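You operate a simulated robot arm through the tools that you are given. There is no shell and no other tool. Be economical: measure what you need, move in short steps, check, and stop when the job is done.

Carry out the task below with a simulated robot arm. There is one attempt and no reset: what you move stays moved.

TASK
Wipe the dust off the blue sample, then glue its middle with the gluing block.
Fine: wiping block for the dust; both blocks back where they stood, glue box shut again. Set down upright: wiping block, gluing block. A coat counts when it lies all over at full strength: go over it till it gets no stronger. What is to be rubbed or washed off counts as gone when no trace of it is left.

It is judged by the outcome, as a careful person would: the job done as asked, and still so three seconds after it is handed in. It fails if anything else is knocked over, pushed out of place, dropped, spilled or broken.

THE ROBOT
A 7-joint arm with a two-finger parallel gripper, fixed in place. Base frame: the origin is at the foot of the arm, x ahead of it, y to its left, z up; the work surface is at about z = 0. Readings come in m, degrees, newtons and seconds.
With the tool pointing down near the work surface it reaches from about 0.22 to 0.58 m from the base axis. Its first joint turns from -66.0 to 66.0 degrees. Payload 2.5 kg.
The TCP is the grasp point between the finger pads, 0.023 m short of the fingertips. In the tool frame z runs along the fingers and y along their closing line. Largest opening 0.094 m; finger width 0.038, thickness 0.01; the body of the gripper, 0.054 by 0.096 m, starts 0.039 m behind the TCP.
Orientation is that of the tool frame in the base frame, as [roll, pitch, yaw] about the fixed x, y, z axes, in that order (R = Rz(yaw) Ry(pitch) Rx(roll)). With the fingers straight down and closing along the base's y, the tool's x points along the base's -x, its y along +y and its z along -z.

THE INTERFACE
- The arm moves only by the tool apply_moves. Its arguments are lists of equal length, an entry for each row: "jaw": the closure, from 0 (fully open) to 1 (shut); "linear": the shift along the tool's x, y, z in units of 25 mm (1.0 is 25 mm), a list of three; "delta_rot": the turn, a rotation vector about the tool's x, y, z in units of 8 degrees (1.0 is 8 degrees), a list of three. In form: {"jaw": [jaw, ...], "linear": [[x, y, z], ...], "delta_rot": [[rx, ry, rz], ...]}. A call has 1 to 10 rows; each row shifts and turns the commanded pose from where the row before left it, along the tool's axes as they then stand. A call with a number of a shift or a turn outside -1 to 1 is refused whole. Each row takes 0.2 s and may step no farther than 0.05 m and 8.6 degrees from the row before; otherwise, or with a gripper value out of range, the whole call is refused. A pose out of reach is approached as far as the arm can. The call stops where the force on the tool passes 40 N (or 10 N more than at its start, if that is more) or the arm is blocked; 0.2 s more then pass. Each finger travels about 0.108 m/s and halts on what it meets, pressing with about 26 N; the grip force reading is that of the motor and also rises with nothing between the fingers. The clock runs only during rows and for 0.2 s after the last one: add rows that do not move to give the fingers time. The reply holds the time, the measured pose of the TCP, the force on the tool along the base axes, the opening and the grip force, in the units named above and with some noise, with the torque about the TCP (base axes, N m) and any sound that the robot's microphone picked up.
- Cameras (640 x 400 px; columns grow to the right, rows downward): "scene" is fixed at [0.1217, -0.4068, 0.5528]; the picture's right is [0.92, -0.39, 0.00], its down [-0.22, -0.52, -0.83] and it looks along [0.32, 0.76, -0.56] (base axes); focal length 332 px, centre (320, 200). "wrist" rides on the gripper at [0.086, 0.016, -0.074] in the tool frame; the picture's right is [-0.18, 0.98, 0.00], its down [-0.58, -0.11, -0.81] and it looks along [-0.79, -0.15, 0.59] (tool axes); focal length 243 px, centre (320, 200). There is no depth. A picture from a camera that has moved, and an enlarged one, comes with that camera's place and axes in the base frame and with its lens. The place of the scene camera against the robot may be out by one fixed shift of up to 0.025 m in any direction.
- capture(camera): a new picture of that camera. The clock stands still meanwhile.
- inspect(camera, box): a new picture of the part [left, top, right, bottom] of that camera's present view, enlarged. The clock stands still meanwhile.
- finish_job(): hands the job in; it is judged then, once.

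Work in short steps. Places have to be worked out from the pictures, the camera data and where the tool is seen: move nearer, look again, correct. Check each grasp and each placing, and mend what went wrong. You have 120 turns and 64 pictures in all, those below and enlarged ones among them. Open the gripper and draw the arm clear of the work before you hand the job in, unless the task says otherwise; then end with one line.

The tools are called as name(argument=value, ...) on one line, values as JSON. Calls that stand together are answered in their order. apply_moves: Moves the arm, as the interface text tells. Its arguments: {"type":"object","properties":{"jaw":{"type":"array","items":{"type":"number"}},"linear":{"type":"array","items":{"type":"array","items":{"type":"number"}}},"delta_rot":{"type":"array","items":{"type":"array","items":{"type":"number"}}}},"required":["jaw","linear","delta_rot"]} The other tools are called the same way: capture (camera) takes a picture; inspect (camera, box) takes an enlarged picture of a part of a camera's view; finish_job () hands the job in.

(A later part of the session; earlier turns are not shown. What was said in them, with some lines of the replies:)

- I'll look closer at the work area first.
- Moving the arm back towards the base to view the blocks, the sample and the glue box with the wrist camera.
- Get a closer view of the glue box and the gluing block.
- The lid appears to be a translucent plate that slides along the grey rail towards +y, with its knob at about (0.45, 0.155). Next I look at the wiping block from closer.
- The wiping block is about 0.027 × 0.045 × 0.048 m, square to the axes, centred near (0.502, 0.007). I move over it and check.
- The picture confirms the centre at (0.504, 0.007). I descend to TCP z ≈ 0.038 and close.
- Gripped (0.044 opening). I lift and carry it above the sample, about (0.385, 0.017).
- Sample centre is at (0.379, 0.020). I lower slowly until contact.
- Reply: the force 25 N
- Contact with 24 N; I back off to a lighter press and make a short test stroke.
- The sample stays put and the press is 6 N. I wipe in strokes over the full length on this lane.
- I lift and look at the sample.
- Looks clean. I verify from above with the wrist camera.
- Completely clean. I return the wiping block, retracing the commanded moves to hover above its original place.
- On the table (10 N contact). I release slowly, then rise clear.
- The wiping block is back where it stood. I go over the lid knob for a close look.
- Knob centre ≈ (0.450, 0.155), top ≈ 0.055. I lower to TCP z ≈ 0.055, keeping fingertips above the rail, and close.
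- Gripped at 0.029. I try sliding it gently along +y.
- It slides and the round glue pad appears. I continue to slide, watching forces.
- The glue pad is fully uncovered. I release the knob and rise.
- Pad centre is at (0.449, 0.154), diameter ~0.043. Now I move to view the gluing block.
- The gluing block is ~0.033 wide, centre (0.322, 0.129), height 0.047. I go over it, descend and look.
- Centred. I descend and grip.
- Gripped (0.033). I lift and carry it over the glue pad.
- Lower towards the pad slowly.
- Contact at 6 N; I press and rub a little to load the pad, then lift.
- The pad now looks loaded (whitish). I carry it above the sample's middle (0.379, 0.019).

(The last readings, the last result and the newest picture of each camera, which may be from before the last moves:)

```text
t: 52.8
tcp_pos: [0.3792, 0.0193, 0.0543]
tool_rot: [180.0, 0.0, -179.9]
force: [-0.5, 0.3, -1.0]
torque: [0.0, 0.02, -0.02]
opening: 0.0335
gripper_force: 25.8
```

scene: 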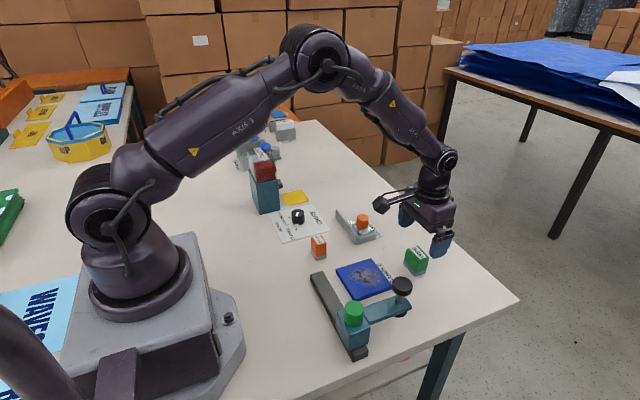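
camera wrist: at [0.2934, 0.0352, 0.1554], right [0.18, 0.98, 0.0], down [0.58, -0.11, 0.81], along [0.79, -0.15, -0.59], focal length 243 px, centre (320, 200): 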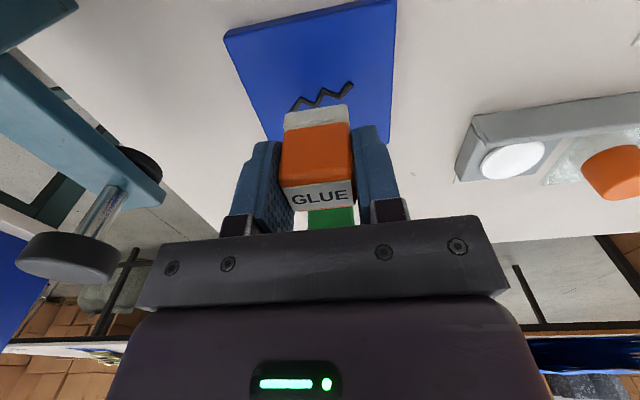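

apply_moves(jaw=[1, 1, 1, 1], linear=[[0, 0, 0.03], [0, 0, 0.03], [0, 0, 0.02], [0, 0, 0]], delta_rot=[[0, 0, 0], [0, 0, 0], [0, 0, 0], [0, 0, 0]])

```text
t: 53.8
tcp_pos: [0.3792, 0.0189, 0.0528]
tool_rot: [180.0, 0.0, 180.0]
force: [0.5, -0.6, -0.2]
torque: [0.01, 0.0, -0.04]
opening: 0.0332
gripper_force: 26.2
```

apply_moves(jaw=[1, 1, 1, 1], linear=[[0, 0, 0.03], [0, 0, 0.03], [0, 0, 0], [0, 0, 0]], delta_rot=[[0, 0, 0], [0, 0, 0], [0, 0, 0], [0, 0, 0]])

```text
t: 54.8
tcp_pos: [0.379, 0.0186, 0.0509]
tool_rot: [180.0, 0.0, -180.0]
force: [-4.3, 0.1, 24.1]
torque: [0.02, 0.13, 0.03]
opening: 0.0335
gripper_force: 25.8
```

Contact. I ease the press and lift to see what the coat looks like.

apply_moves(jaw=[1, 1, 1, 1, 1, 1, 1], linear=[[0, 0, -0.04], [0, 0, 0], [0, 0, -0.9], [-0.9, 0, 0], [-0.9, 0, 0], [-0.5, 0, 0], [0, 0, 0]], delta_rot=[[0, 0, 0], [0, 0, 0], [0, 0, 0], [0, 0, 0], [0, 0, 0], [0, 0, 0], [0, 0, 0]])

inspect(camera="scene", box=[324, 245, 404, 305])

```text
t: 56.4
tcp_pos: [0.4361, 0.0208, 0.0745]
tool_rot: [-180.0, 0.0, 180.0]
force: [0.8, -0.2, -1.0]
torque: [-0.01, -0.04, 0.01]
opening: 0.0333
gripper_force: 26.1
```

```text
6.67 times, centred on (364, 275) of scene
camera zoom: at [0.1217, -0.4068, 0.5528], right [0.92, -0.39, 0.0], down [-0.22, -0.52, -0.83], along [0.32, 0.76, -0.56], focal length 2212 px, centre (27, -300)
```

zoom: 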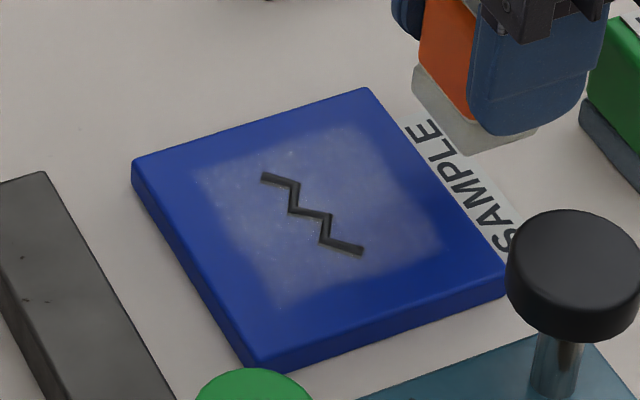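

A faint coat covers the middle square (~0.055 m). I go over it in strokes till it gets no stronger.

apply_moves(jaw=[1, 1, 1, 1, 1, 1, 1, 1], linear=[[0.9, 0, 0], [0.9, 0, 0], [0.5, 0, 0], [0, 0, 0.5], [0, 0, 0.3], [0, 0, 0.08], [0, 0, 0.02], [0, 0, 0]], delta_rot=[[0, 0, 0], [0, 0, 0], [0, 0, 0], [0, 0, 0], [0, 0, 0], [0, 0, 0], [0, 0, 0], [0, 0, 0]])

```text
t: 58.2
tcp_pos: [0.3782, 0.0176, 0.0524]
tool_rot: [-180.0, -0.1, 180.0]
force: [0.4, 0.6, 0.0]
torque: [0.03, 0.02, 0.0]
opening: 0.0332
gripper_force: 25.9
```

apply_moves(jaw=[1, 1, 1], linear=[[0, 0, 0.02], [0, 0, 0.01], [0, 0, 0]], delta_rot=[[0, 0, 0], [0, 0, 0], [0, 0, 0]])

```text
t: 59.0
tcp_pos: [0.379, 0.019, 0.051]
tool_rot: [179.9, 0.0, -179.9]
force: [-0.1, -0.2, 0.0]
torque: [0.0, -0.03, 0.02]
opening: 0.0331
gripper_force: 26.0
```

apply_moves(jaw=[1, 1, 1], linear=[[0, 0, 0.02], [0, 0, 0.01], [0, 0, 0]], delta_rot=[[0, 0, 0], [0, 0, 0], [0, 0, 0]])

```text
t: 59.8
tcp_pos: [0.3785, 0.0197, 0.0506]
tool_rot: [180.0, 0.0, -179.9]
force: [-2.7, -0.1, 7.3]
torque: [-0.04, -0.03, 0.01]
opening: 0.0333
gripper_force: 25.5
```

Press is 7 N. I stroke across the square.

apply_moves(jaw=[1, 1, 1, 1, 1, 1, 1, 1, 1, 1], linear=[[0.72, 0, 0], [-0.72, 0, 0], [-0.72, 0, 0], [0, 0.48, 0], [0.72, 0, 0], [0.72, 0, 0], [0, -0.48, 0], [0, -0.48, 0], [-0.72, 0, 0], [-0.72, 0, 0]], delta_rot=[[0, 0, 0], [0, 0, 0], [0, 0, 0], [0, 0, 0], [0, 0, 0], [0, 0, 0], [0, 0, 0], [0, 0, 0], [0, 0, 0], [0, 0, 0]])

apply_moves(jaw=[1, 1, 1, 1, 1, 1, 1], linear=[[0.72, 0.48, 0], [0, 0, -0.9], [-0.9, 0, 0], [-0.9, 0, 0], [-0.5, 0, 0], [0, 0, 0], [0, 0, 0]], delta_rot=[[0, 0, 0], [0, 0, 0], [0, 0, 0], [0, 0, 0], [0, 0, 0], [0, 0, 0], [0, 0, 0]])

inspect(camera="scene", box=[324, 245, 404, 305])

```text
t: 62.0
tcp_pos: [0.3985, 0.0094, 0.0508]
tool_rot: [-180.0, 0.1, 180.0]
force: [-8.0, -1.9, 23.9]
torque: [-0.03, 0.16, -0.02]
opening: 0.0333
gripper_force: 26.5
```

```text
t: 63.6
tcp_pos: [0.4361, 0.0194, 0.0731]
tool_rot: [-180.0, 0.0, -180.0]
force: [-0.2, -0.1, -0.6]
torque: [-0.01, 0.02, 0.01]
opening: 0.0333
gripper_force: 26.5
```

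```text
6.67 times, centred on (364, 275) of scene
camera zoom: at [0.1217, -0.4068, 0.5528], right [0.92, -0.39, 0.0], down [-0.22, -0.52, -0.83], along [0.32, 0.76, -0.56], focal length 2212 px, centre (27, -300)
```

zoom: 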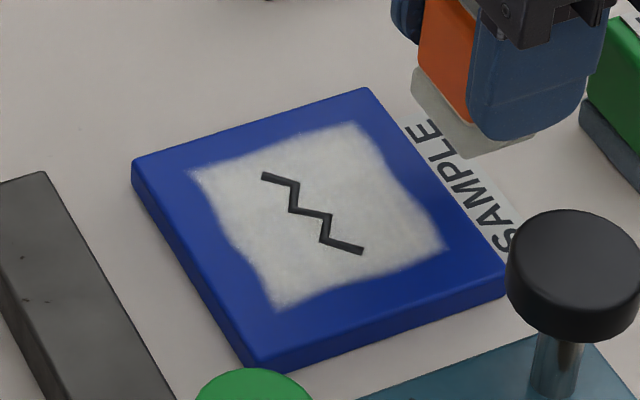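

Much stronger, still slightly mottled. Another pass.

apply_moves(jaw=[1, 1, 1, 1, 1, 1, 1, 1], linear=[[0.9, 0, 0], [0.9, 0, 0], [0.5, 0, 0], [0, 0, 0.5], [0, 0, 0.3], [0, 0, 0.06], [0, 0, 0.03], [0, 0, 0]], delta_rot=[[0, 0, 0], [0, 0, 0], [0, 0, 0], [0, 0, 0], [0, 0, 0], [0, 0, 0], [0, 0, 0], [0, 0, 0]])

apply_moves(jaw=[1, 1, 1, 1, 1, 1, 1, 1, 1, 1], linear=[[0.72, 0, 0], [-0.72, 0, 0], [-0.72, 0, 0], [0, 0.48, 0], [0.72, 0, 0], [0.72, 0, 0], [0, -0.48, 0], [0, -0.48, 0], [-0.72, 0, 0], [-0.72, 0, 0]], delta_rot=[[0, 0, 0], [0, 0, 0], [0, 0, 0], [0, 0, 0], [0, 0, 0], [0, 0, 0], [0, 0, 0], [0, 0, 0], [0, 0, 0], [0, 0, 0]])

apply_moves(jaw=[1, 1, 1, 1, 1, 1, 1], linear=[[0.72, 0.48, 0], [0, 0, -0.9], [-0.9, 0, 0], [-0.9, 0, 0], [-0.5, 0, 0], [0, 0, 0], [0, 0, 0]], delta_rot=[[0, 0, 0], [0, 0, 0], [0, 0, 0], [0, 0, 0], [0, 0, 0], [0, 0, 0], [0, 0, 0]])

inspect(camera="scene", box=[324, 245, 404, 305])

```text
t: 65.4
tcp_pos: [0.3794, 0.0202, 0.051]
tool_rot: [180.0, 0.0, 180.0]
force: [0.0, 0.1, -1.1]
torque: [0.01, -0.01, 0.01]
opening: 0.0334
gripper_force: 26.4
```

```text
t: 67.6
tcp_pos: [0.3977, 0.0066, 0.0509]
tool_rot: [180.0, -0.1, -180.0]
force: [-0.1, 0.1, -0.6]
torque: [0.02, 0.0, 0.03]
opening: 0.0335
gripper_force: 26.0
```

```text
t: 69.2
tcp_pos: [0.436, 0.0176, 0.0743]
tool_rot: [-179.9, 0.0, 180.0]
force: [0.0, 0.9, -0.5]
torque: [0.01, 0.01, -0.02]
opening: 0.0332
gripper_force: 26.3
```

```text
6.67 times, centred on (364, 275) of scene
camera zoom: at [0.1217, -0.4068, 0.5528], right [0.92, -0.39, 0.0], down [-0.22, -0.52, -0.83], along [0.32, 0.76, -0.56], focal length 2212 px, centre (27, -300)
```

zoom: 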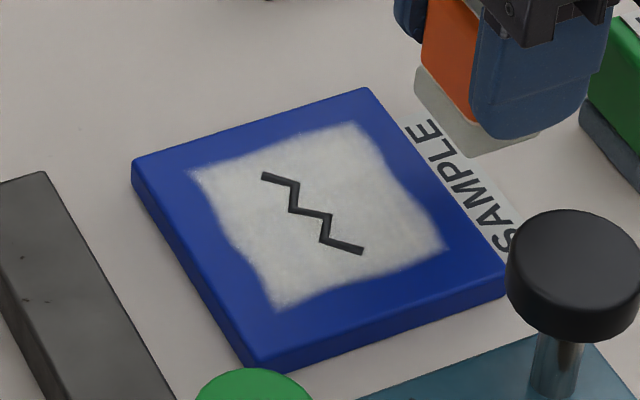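

That pass did not touch (0 N). I repeat with real contact.

apply_moves(jaw=[1, 1, 1, 1, 1, 1, 1, 1], linear=[[0.9, 0, 0], [0.9, 0, 0], [0.5, 0, 0], [0, 0, 0.5], [0, 0, 0.3], [0, 0, 0.08], [0, 0, 0.04], [0, 0, 0]], delta_rot=[[0, 0, 0], [0, 0, 0], [0, 0, 0], [0, 0, 0], [0, 0, 0], [0, 0, 0], [0, 0, 0], [0, 0, 0]])

apply_moves(jaw=[1, 1], linear=[[0, 0, 0.02], [0, 0, 0]], delta_rot=[[0, 0, 0], [0, 0, 0]])

```text
t: 71.0
tcp_pos: [0.38, 0.0199, 0.0509]
tool_rot: [179.9, 0.0, -180.0]
force: [-0.5, 0.8, 3.1]
torque: [0.06, -0.04, 0.03]
opening: 0.0332
gripper_force: 25.4
```

```text
t: 71.6
tcp_pos: [0.3789, 0.0187, 0.05]
tool_rot: [-180.0, -0.1, -179.9]
force: [-3.5, 2.6, 12.7]
torque: [0.07, -0.02, 0.03]
opening: 0.0333
gripper_force: 26.0
```

apply_moves(jaw=[1, 1, 1, 1, 1, 1, 1, 1, 1, 1], linear=[[0.72, 0, -0.01], [-0.72, 0, 0], [-0.72, 0, 0], [0, 0.48, 0], [0.72, 0, 0], [0.72, 0, 0], [0, -0.48, 0], [0, -0.48, 0], [-0.72, 0, 0], [-0.72, 0, 0]], delta_rot=[[0, 0, 0], [0, 0, 0], [0, 0, 0], [0, 0, 0], [0, 0, 0], [0, 0, 0], [0, 0, 0], [0, 0, 0], [0, 0, 0], [0, 0, 0]])

apply_moves(jaw=[1, 1, 1, 1, 1, 1, 1], linear=[[0.72, 0.48, 0], [0, 0, -0.9], [-0.9, 0, 0], [-0.9, 0, 0], [-0.5, 0, 0], [0, 0, 0], [0, 0, 0]], delta_rot=[[0, 0, 0], [0, 0, 0], [0, 0, 0], [0, 0, 0], [0, 0, 0], [0, 0, 0], [0, 0, 0]])

inspect(camera="scene", box=[324, 245, 404, 305])

```text
t: 73.8
tcp_pos: [0.3962, 0.0054, 0.0488]
tool_rot: [-179.9, -0.1, 179.9]
force: [-2.6, -1.2, 6.7]
torque: [-0.02, -0.01, 0.03]
opening: 0.0335
gripper_force: 26.1
```

```text
t: 75.4
tcp_pos: [0.4372, 0.0208, 0.075]
tool_rot: [179.9, -0.1, -180.0]
force: [0.3, 0.8, -0.5]
torque: [-0.03, -0.02, -0.02]
opening: 0.0334
gripper_force: 26.5
```

```text
6.67 times, centred on (364, 275) of scene
camera zoom: at [0.1217, -0.4068, 0.5528], right [0.92, -0.39, 0.0], down [-0.22, -0.52, -0.83], along [0.32, 0.76, -0.56], focal length 2212 px, centre (27, -300)
```

zoom: 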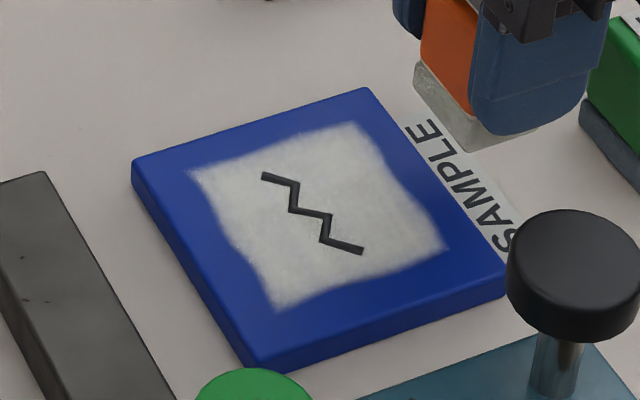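

No visible change; either it's full or the block ran out. I dip again to be sure.

apply_moves(jaw=[1, 1, 1, 1, 1, 1, 1, 1, 1], linear=[[0, 0, -0.8], [-0.09, 0.9, 0], [-0.09, 0.9, 0], [-0.09, 0.9, 0], [-0.09, 0.9, 0], [-0.09, 0.9, 0], [-0.09, 0.9, 0], [0, 0, 0.5], [0, 0, 0.5]], delta_rot=[[0, 0, 0], [0, 0, 0], [0, 0, 0], [0, 0, 0], [0, 0, 0], [0, 0, 0], [0, 0, 0], [0, 0, 0], [0, 0, 0]])

apply_moves(jaw=[1, 1, 1, 1], linear=[[0, 0, 0.1], [0, 0, 0.1], [0, 0, 0.05], [0, 0, 0]], delta_rot=[[0, 0, 0], [0, 0, 0], [0, 0, 0], [0, 0, 0]])

```text
t: 77.4
tcp_pos: [0.4493, 0.1551, 0.0684]
tool_rot: [-180.0, 0.0, 179.9]
force: [-0.1, -0.2, -0.7]
torque: [-0.03, 0.0, 0.0]
opening: 0.0333
gripper_force: 26.0
```

```text
t: 78.4
tcp_pos: [0.449, 0.1547, 0.0614]
tool_rot: [179.9, 0.1, -180.0]
force: [0.0, -0.8, 0.8]
torque: [0.0, 0.03, 0.0]
opening: 0.0334
gripper_force: 25.7
```

apply_moves(jaw=[1, 1, 1, 1], linear=[[0, 0, 0.03], [0, 0, 0.01], [0, 0, 0], [0, 0, 0]], delta_rot=[[0, 0, 0], [0, 0, 0], [0, 0, 0], [0, 0, 0]])

```text
t: 79.4
tcp_pos: [0.45, 0.1543, 0.061]
tool_rot: [-180.0, 0.0, 179.9]
force: [-0.3, -0.7, 0.1]
torque: [-0.02, 0.01, -0.02]
opening: 0.0333
gripper_force: 26.3
```

apply_moves(jaw=[1, 1, 1, 1], linear=[[0, 0, 0.03], [0, 0, 0.02], [0, 0, 0], [0, 0, 0]], delta_rot=[[0, 0, 0], [0, 0, 0], [0, 0, 0], [0, 0, 0]])

```text
t: 80.4
tcp_pos: [0.4496, 0.1556, 0.0603]
tool_rot: [-179.9, 0.1, -180.0]
force: [0.5, -0.2, -0.9]
torque: [0.0, 0.02, -0.01]
opening: 0.0333
gripper_force: 25.7
```

apply_moves(jaw=[1, 1, 1, 1, 1], linear=[[0, 0, 0.03], [0, 0, 0], [0, 0, 0.03], [0, 0, 0], [0, 0, 0]], delta_rot=[[0, 0, 0], [0, 0, 0], [0, 0, 0], [0, 0, 0], [0, 0, 0]])

```text
t: 81.6
tcp_pos: [0.4521, 0.1541, 0.0597]
tool_rot: [179.9, 0.3, 179.9]
force: [-5.6, -0.3, 24.3]
torque: [-0.05, 0.16, 0.0]
opening: 0.0333
gripper_force: 26.1
```

Loaded. Back to the sample's middle.

apply_moves(jaw=[1, 1, 1, 1, 1, 1, 1, 1, 1], linear=[[0, 0, -0.6], [0, 0, -0.7], [0.473, -0.9, 0], [0.473, -0.9, 0], [0.473, -0.9, 0], [0.473, -0.9, 0], [0.473, -0.9, 0], [0.473, -0.9, 0], [0, 0, 0.8]], delta_rot=[[0, 0, 0], [0, 0, 0], [0, 0, 0], [0, 0, 0], [0, 0, 0], [0, 0, 0], [0, 0, 0], [0, 0, 0], [0, 0, 0]])

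apply_moves(jaw=[1, 1, 1, 1, 1], linear=[[0, 0, 0.5], [0, 0, 0.28], [0, 0, 0.06], [0, 0, 0.04], [0, 0, 0]], delta_rot=[[0, 0, 0], [0, 0, 0], [0, 0, 0], [0, 0, 0], [0, 0, 0]])

```text
t: 83.6
tcp_pos: [0.3781, 0.0201, 0.0714]
tool_rot: [179.9, -0.1, 180.0]
force: [-1.7, -0.8, -1.0]
torque: [-0.01, 0.0, 0.02]
opening: 0.033
gripper_force: 25.7
```

```text
t: 84.8
tcp_pos: [0.3792, 0.021, 0.048]
tool_rot: [-180.0, 0.1, -180.0]
force: [-5.2, 0.7, 23.1]
torque: [0.01, 0.07, 0.0]
opening: 0.033
gripper_force: 26.3
```

Contact. Ease slightly and stroke over the square twice.

apply_moves(jaw=[1, 1, 1, 1, 1, 1, 1, 1, 1, 1], linear=[[0.72, 0, -0.025], [-0.72, 0, 0], [-0.72, 0, 0], [0, 0.48, 0], [0.72, 0, 0], [0.72, 0, 0], [0, -0.48, 0], [0, -0.48, 0], [-0.72, 0, 0], [-0.72, 0, 0]], delta_rot=[[0, 0, 0], [0, 0, 0], [0, 0, 0], [0, 0, 0], [0, 0, 0], [0, 0, 0], [0, 0, 0], [0, 0, 0], [0, 0, 0], [0, 0, 0]])

apply_moves(jaw=[1, 1, 1, 1, 1, 1, 1], linear=[[0.72, 0.48, 0], [0, 0, -0.9], [-0.9, 0, 0], [-0.9, 0, 0], [-0.5, 0, 0], [0, 0, 0], [0, 0, 0]], delta_rot=[[0, 0, 0], [0, 0, 0], [0, 0, 0], [0, 0, 0], [0, 0, 0], [0, 0, 0], [0, 0, 0]])

inspect(camera="scene", box=[324, 245, 404, 305])

```text
t: 87.0
tcp_pos: [0.3969, 0.0067, 0.0496]
tool_rot: [180.0, -0.1, 180.0]
force: [-0.2, 0.2, -0.2]
torque: [0.0, 0.01, 0.02]
opening: 0.0335
gripper_force: 26.2
```

```text
t: 88.6
tcp_pos: [0.4378, 0.02, 0.0725]
tool_rot: [-180.0, -0.1, -179.9]
force: [-0.1, -0.3, -0.3]
torque: [-0.02, 0.01, 0.01]
opening: 0.0333
gripper_force: 25.8
```

```text
6.67 times, centred on (364, 275) of scene
camera zoom: at [0.1217, -0.4068, 0.5528], right [0.92, -0.39, 0.0], down [-0.22, -0.52, -0.83], along [0.32, 0.76, -0.56], focal length 2212 px, centre (27, -300)
```

zoom: 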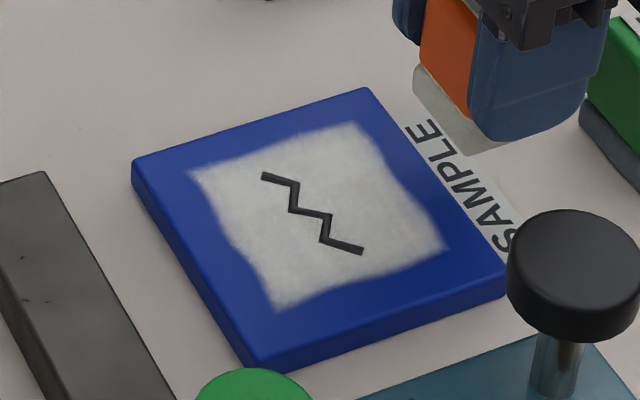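

Unchanged, but contact was lost part-way. One more pass with steady contact to be certain.

apply_moves(jaw=[1, 1, 1, 1, 1, 1, 1, 1], linear=[[0.9, 0, 0], [0.9, 0, 0], [0.5, 0, 0], [0, 0, 0.5], [0, 0, 0.3], [0, 0, 0.08], [0, 0, 0.045], [0, 0, 0]], delta_rot=[[0, 0, 0], [0, 0, 0], [0, 0, 0], [0, 0, 0], [0, 0, 0], [0, 0, 0], [0, 0, 0], [0, 0, 0]])

apply_moves(jaw=[1, 1, 1, 1, 1, 1, 1, 1, 1, 1], linear=[[0.72, 0, 0], [-0.72, 0, 0], [-0.72, 0, 0], [0, 0.48, 0], [0.72, 0, 0], [0.72, 0, 0], [0, -0.48, 0], [0, -0.48, 0], [-0.72, 0, 0], [-0.72, 0, 0]], delta_rot=[[0, 0, 0], [0, 0, 0], [0, 0, 0], [0, 0, 0], [0, 0, 0], [0, 0, 0], [0, 0, 0], [0, 0, 0], [0, 0, 0], [0, 0, 0]])

apply_moves(jaw=[1, 1, 1, 1, 1, 1, 1], linear=[[0.72, 0.48, 0], [0, 0, -0.9], [-0.9, 0, 0], [-0.9, 0, 0], [-0.5, 0, 0], [0, 0, 0], [0, 0, 0]], delta_rot=[[0, 0, 0], [0, 0, 0], [0, 0, 0], [0, 0, 0], [0, 0, 0], [0, 0, 0], [0, 0, 0]])

inspect(camera="scene", box=[324, 245, 404, 305])

```text
t: 90.4
tcp_pos: [0.3809, 0.0203, 0.0496]
tool_rot: [179.9, 0.0, -180.0]
force: [-1.8, 0.3, 4.9]
torque: [0.03, -0.04, 0.03]
opening: 0.0332
gripper_force: 25.9
```

```text
t: 92.6
tcp_pos: [0.3966, 0.0072, 0.0479]
tool_rot: [-179.9, -0.1, 180.0]
force: [-3.7, -0.7, 11.1]
torque: [0.02, -0.02, -0.05]
opening: 0.0336
gripper_force: 25.8
```

```text
t: 94.2
tcp_pos: [0.4374, 0.0208, 0.0698]
tool_rot: [180.0, 0.0, 179.9]
force: [-0.9, -0.7, 0.3]
torque: [0.01, 0.03, 0.03]
opening: 0.0333
gripper_force: 26.0
```

```text
6.67 times, centred on (364, 275) of scene
camera zoom: at [0.1217, -0.4068, 0.5528], right [0.92, -0.39, 0.0], down [-0.22, -0.52, -0.83], along [0.32, 0.76, -0.56], focal length 2212 px, centre (27, -300)
```

zoom: 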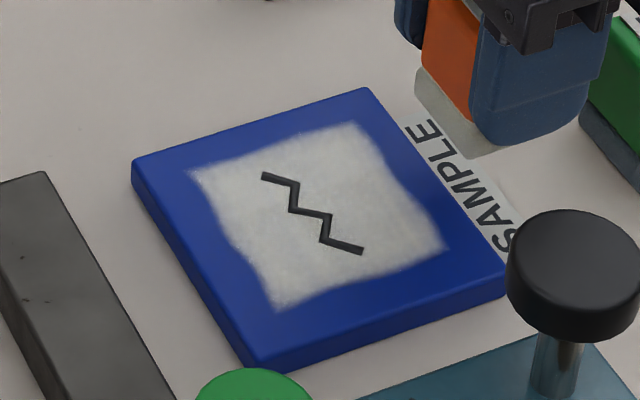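

It gets no stronger: the coat is full. I return the gluing block to its spot at (0.323, 0.130).

apply_moves(jaw=[1, 1, 1, 1, 1, 1, 1, 1], linear=[[0, 0, -0.8], [0.91, 0.888, 0], [0.91, 0.888, 0], [0.91, 0.888, 0], [0.91, 0.888, 0], [0.91, 0.888, 0], [0, 0, 0.8], [0, 0, 0]], delta_rot=[[0, 0, 0], [0, 0, 0], [0, 0, 0], [0, 0, 0], [0, 0, 0], [0, 0, 0], [0, 0, 0], [0, 0, 0]])

apply_moves(jaw=[1, 1, 1, 1], linear=[[0, 0, 0.6], [0, 0, 0.4], [0, 0, 0.15], [0, 0, 0]], delta_rot=[[0, 0, 0], [0, 0, 0], [0, 0, 0], [0, 0, 0]])

```text
t: 96.0
tcp_pos: [0.3237, 0.1306, 0.0684]
tool_rot: [-180.0, 0.0, -180.0]
force: [0.1, 1.0, -0.1]
torque: [0.0, -0.01, 0.04]
opening: 0.033
gripper_force: 25.7
```

```text
t: 97.0
tcp_pos: [0.3236, 0.1303, 0.042]
tool_rot: [179.9, 0.0, 180.0]
force: [-0.5, -0.4, -0.8]
torque: [0.0, 0.01, -0.01]
opening: 0.0334
gripper_force: 25.6
```

apply_moves(jaw=[1, 1, 1, 1, 1], linear=[[0, 0, 0.08], [0, 0, 0.04], [0, 0, 0.03], [0, 0, 0.02], [0, 0, 0]], delta_rot=[[0, 0, 0], [0, 0, 0], [0, 0, 0], [0, 0, 0], [0, 0, 0]])

```text
t: 98.2
tcp_pos: [0.3228, 0.1303, 0.0374]
tool_rot: [180.0, 0.0, -180.0]
force: [-0.4, 0.1, -0.2]
torque: [0.02, 0.01, -0.04]
opening: 0.0333
gripper_force: 26.2
```

apply_moves(jaw=[1, 1, 1, 1], linear=[[0, 0, 0.03], [0, 0, 0.02], [0, 0, 0], [0, 0, 0]], delta_rot=[[0, 0, 0], [0, 0, 0], [0, 0, 0], [0, 0, 0]])

```text
t: 99.2
tcp_pos: [0.3237, 0.1293, 0.036]
tool_rot: [180.0, 0.0, 179.9]
force: [-0.2, -0.1, 3.0]
torque: [-0.03, -0.03, 0.04]
opening: 0.0332
gripper_force: 25.9
```

Touching the table lightly (3 N). I release and rise.

apply_moves(jaw=[0.55, 0.4, 0.2, 0, 0, 0, 0, 0, 0], linear=[[0, 0, 0], [0, 0, 0], [0, 0, 0], [0, 0, 0], [0, 0, 0], [0, 0, -0.9], [0, 0, -0.9], [0, 0, -0.9], [0, 0, 0]], delta_rot=[[0, 0, 0], [0, 0, 0], [0, 0, 0], [0, 0, 0], [0, 0, 0], [0, 0, 0], [0, 0, 0], [0, 0, 0], [0, 0, 0]])

capture(camera="wrist")

```text
t: 101.2
tcp_pos: [0.3224, 0.1301, 0.1057]
tool_rot: [179.9, 0.0, 180.0]
force: [-0.5, 0.0, 0.2]
torque: [-0.02, 0.02, 0.0]
opening: 0.0938
gripper_force: 0.1
```

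```text
23 pictures are left
camera wrist: at [0.2363, 0.146, 0.1809], right [0.18, 0.98, 0.0], down [0.58, -0.11, 0.81], along [0.79, -0.15, -0.59], focal length 243 px, centre (320, 200)
```

wrist: 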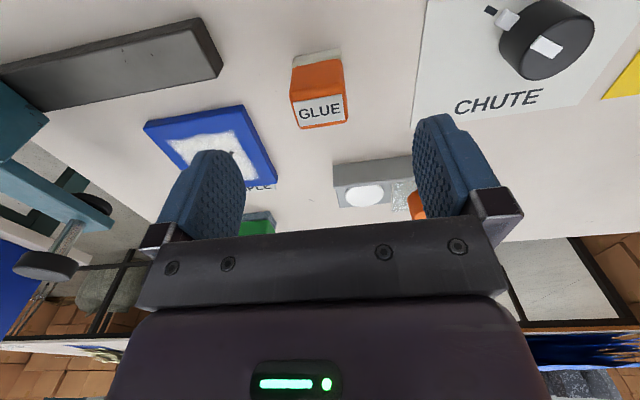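

Block set down upright. Now to the lid knob at about (0.449, 0.212).

apply_moves(jaw=[0, 0, 0, 0, 0, 0, 0], linear=[[-0.84, 0.55, 0], [-0.84, 0.55, 0], [-0.84, 0.55, 0], [-0.84, 0.55, 0], [-0.84, 0.55, 0], [-0.84, 0.55, 0], [0, 0, 0]], delta_rot=[[0, 0, 0], [0, 0, 0], [0, 0, 0], [0, 0, 0], [0, 0, 0], [0, 0, 0], [0, 0, 0]])

capture(camera="wrist")

```text
t: 102.8
tcp_pos: [0.4495, 0.2139, 0.1042]
tool_rot: [-180.0, 0.0, 180.0]
force: [-0.3, 0.1, 0.8]
torque: [0.0, -0.02, -0.02]
opening: 0.0943
gripper_force: 0.1
```

```text
22 pictures are left
camera wrist: at [0.363, 0.229, 0.1798], right [0.18, 0.98, 0.0], down [0.58, -0.11, 0.81], along [0.79, -0.15, -0.59], focal length 243 px, centre (320, 200)
```

wrist: 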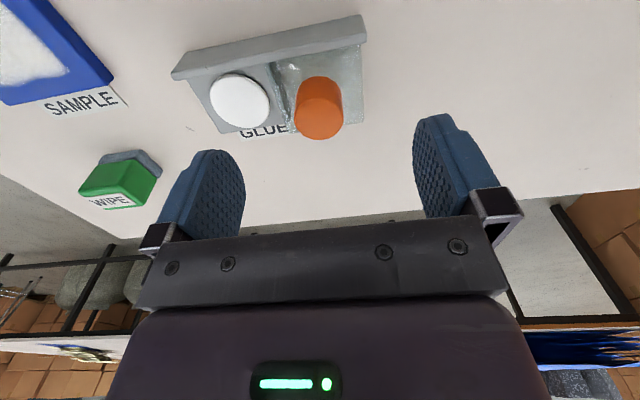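

apply_moves(jaw=[0, 0, 0, 0.3, 0.5, 1, 1, 1], linear=[[0, 0, 0.8], [0, 0, 0.8], [0, 0, 0.36], [0, 0, 0], [0, 0, 0], [0, 0, 0], [0, 0, 0], [0, 0, 0]], delta_rot=[[0, 0, 0], [0, 0, 0], [0, 0, 0], [0, 0, 0], [0, 0, 0], [0, 0, 0], [0, 0, 0], [0, 0, 0]])

apply_moves(jaw=[1, 1, 1, 1, 1, 1, 1], linear=[[0, -0.3, 0], [0, -0.4, 0], [0, -0.4, 0], [0, -0.4, 0], [0, -0.4, 0], [0, -0.3, 0], [0, 0, 0]], delta_rot=[[0, 0, 0], [0, 0, 0], [0, 0, 0], [0, 0, 0], [0, 0, 0], [0, 0, 0], [0, 0, 0]])

```text
t: 104.6
tcp_pos: [0.4497, 0.2139, 0.0546]
tool_rot: [180.0, 0.0, 179.9]
force: [2.9, 0.9, -2.5]
torque: [-0.35, 0.09, -0.05]
opening: 0.029
gripper_force: 45.3
```

```text
t: 106.2
tcp_pos: [0.4482, 0.1579, 0.0548]
tool_rot: [-179.9, -0.1, -180.0]
force: [-4.3, -0.3, -8.8]
torque: [0.49, 0.23, 0.0]
opening: 0.0291
gripper_force: 45.6
```

Original closed position was y ≈ 0.1545; I push the last few millimetres until the stop is felt.

apply_moves(jaw=[1, 1, 1, 1], linear=[[0, -0.1, 0], [0, -0.06, 0], [0, -0.04, 0], [0, 0, 0]], delta_rot=[[0, 0, 0], [0, 0, 0], [0, 0, 0], [0, 0, 0]])

```text
t: 107.2
tcp_pos: [0.4485, 0.1539, 0.055]
tool_rot: [179.9, -0.1, -179.9]
force: [-4.7, 10.2, -14.0]
torque: [-0.45, 0.23, 0.01]
opening: 0.0291
gripper_force: 44.9
```

The stop is felt (10 N). I release and rise clear, then check.

apply_moves(jaw=[0.5, 0.3, 0, 0, 0, 0, 0, 0, 0, 0], linear=[[0, 0, 0], [0, 0, 0], [0, 0, 0], [0, 0, 0], [0, 0, -0.9], [0, 0, -0.9], [0, 0, -0.9], [0, 0, -0.9], [0, 0, -0.9], [0, 0, 0]], delta_rot=[[0, 0, 0], [0, 0, 0], [0, 0, 0], [0, 0, 0], [0, 0, 0], [0, 0, 0], [0, 0, 0], [0, 0, 0], [0, 0, 0], [0, 0, 0]])

apply_moves(jaw=[0, 0, 0, 0, 0, 0], linear=[[0, 0.5, -0.9], [0.7, 0, -0.9], [0.7, 0, -0.9], [0.7, 0, -0.9], [0, 0, 0], [0, 0, 0]], delta_rot=[[0, 0, 0], [0, 0, 0], [0, 0, 0], [0, 0, 0], [0, 0, 0], [0, 0, 0]])

inspect(camera="scene", box=[290, 190, 450, 290])

capture(camera="scene")

```text
t: 109.4
tcp_pos: [0.4492, 0.1524, 0.1676]
tool_rot: [-180.0, 0.0, 180.0]
force: [0.7, 0.6, -0.9]
torque: [-0.01, -0.01, 0.02]
opening: 0.0942
gripper_force: 0.1
```

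```text
t: 110.8
tcp_pos: [0.3975, 0.165, 0.2584]
tool_rot: [-179.9, 0.0, -179.9]
force: [-0.8, 0.1, 0.2]
torque: [0.01, 0.02, 0.0]
opening: 0.094
gripper_force: 0.1
```

```text
4.00 times, centred on (370, 240) of scene
camera zoom: at [0.1217, -0.4068, 0.5528], right [0.92, -0.39, 0.0], down [-0.22, -0.52, -0.83], along [0.32, 0.76, -0.56], focal length 1327 px, centre (120, 40)
```

zoom: 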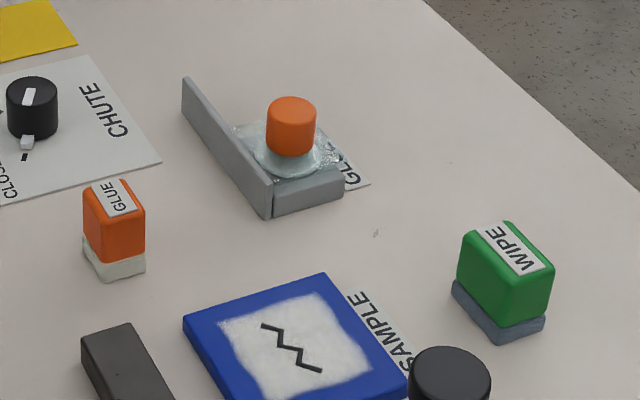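

```text
20 pictures are left
```

scene: 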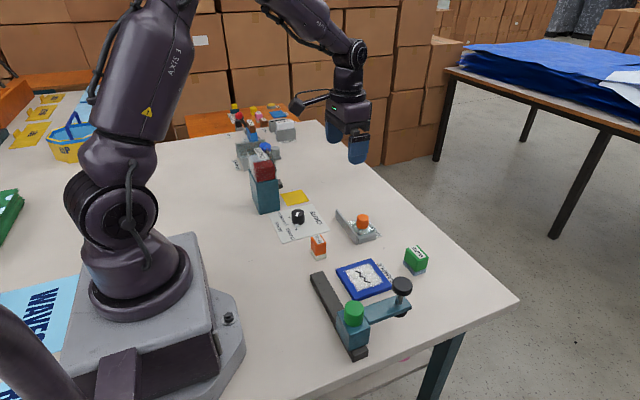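

Everything is in place: the coat is full, both blocks stand upright where they were, the glue box is shut and the arm is clear. I hand it in.

finish_job()

```text
The job is handed in.
```

The blue sample is wiped clean of dust and its middle has a full coat of glue. Both blocks stand upright where they were, and the glue box is shut.
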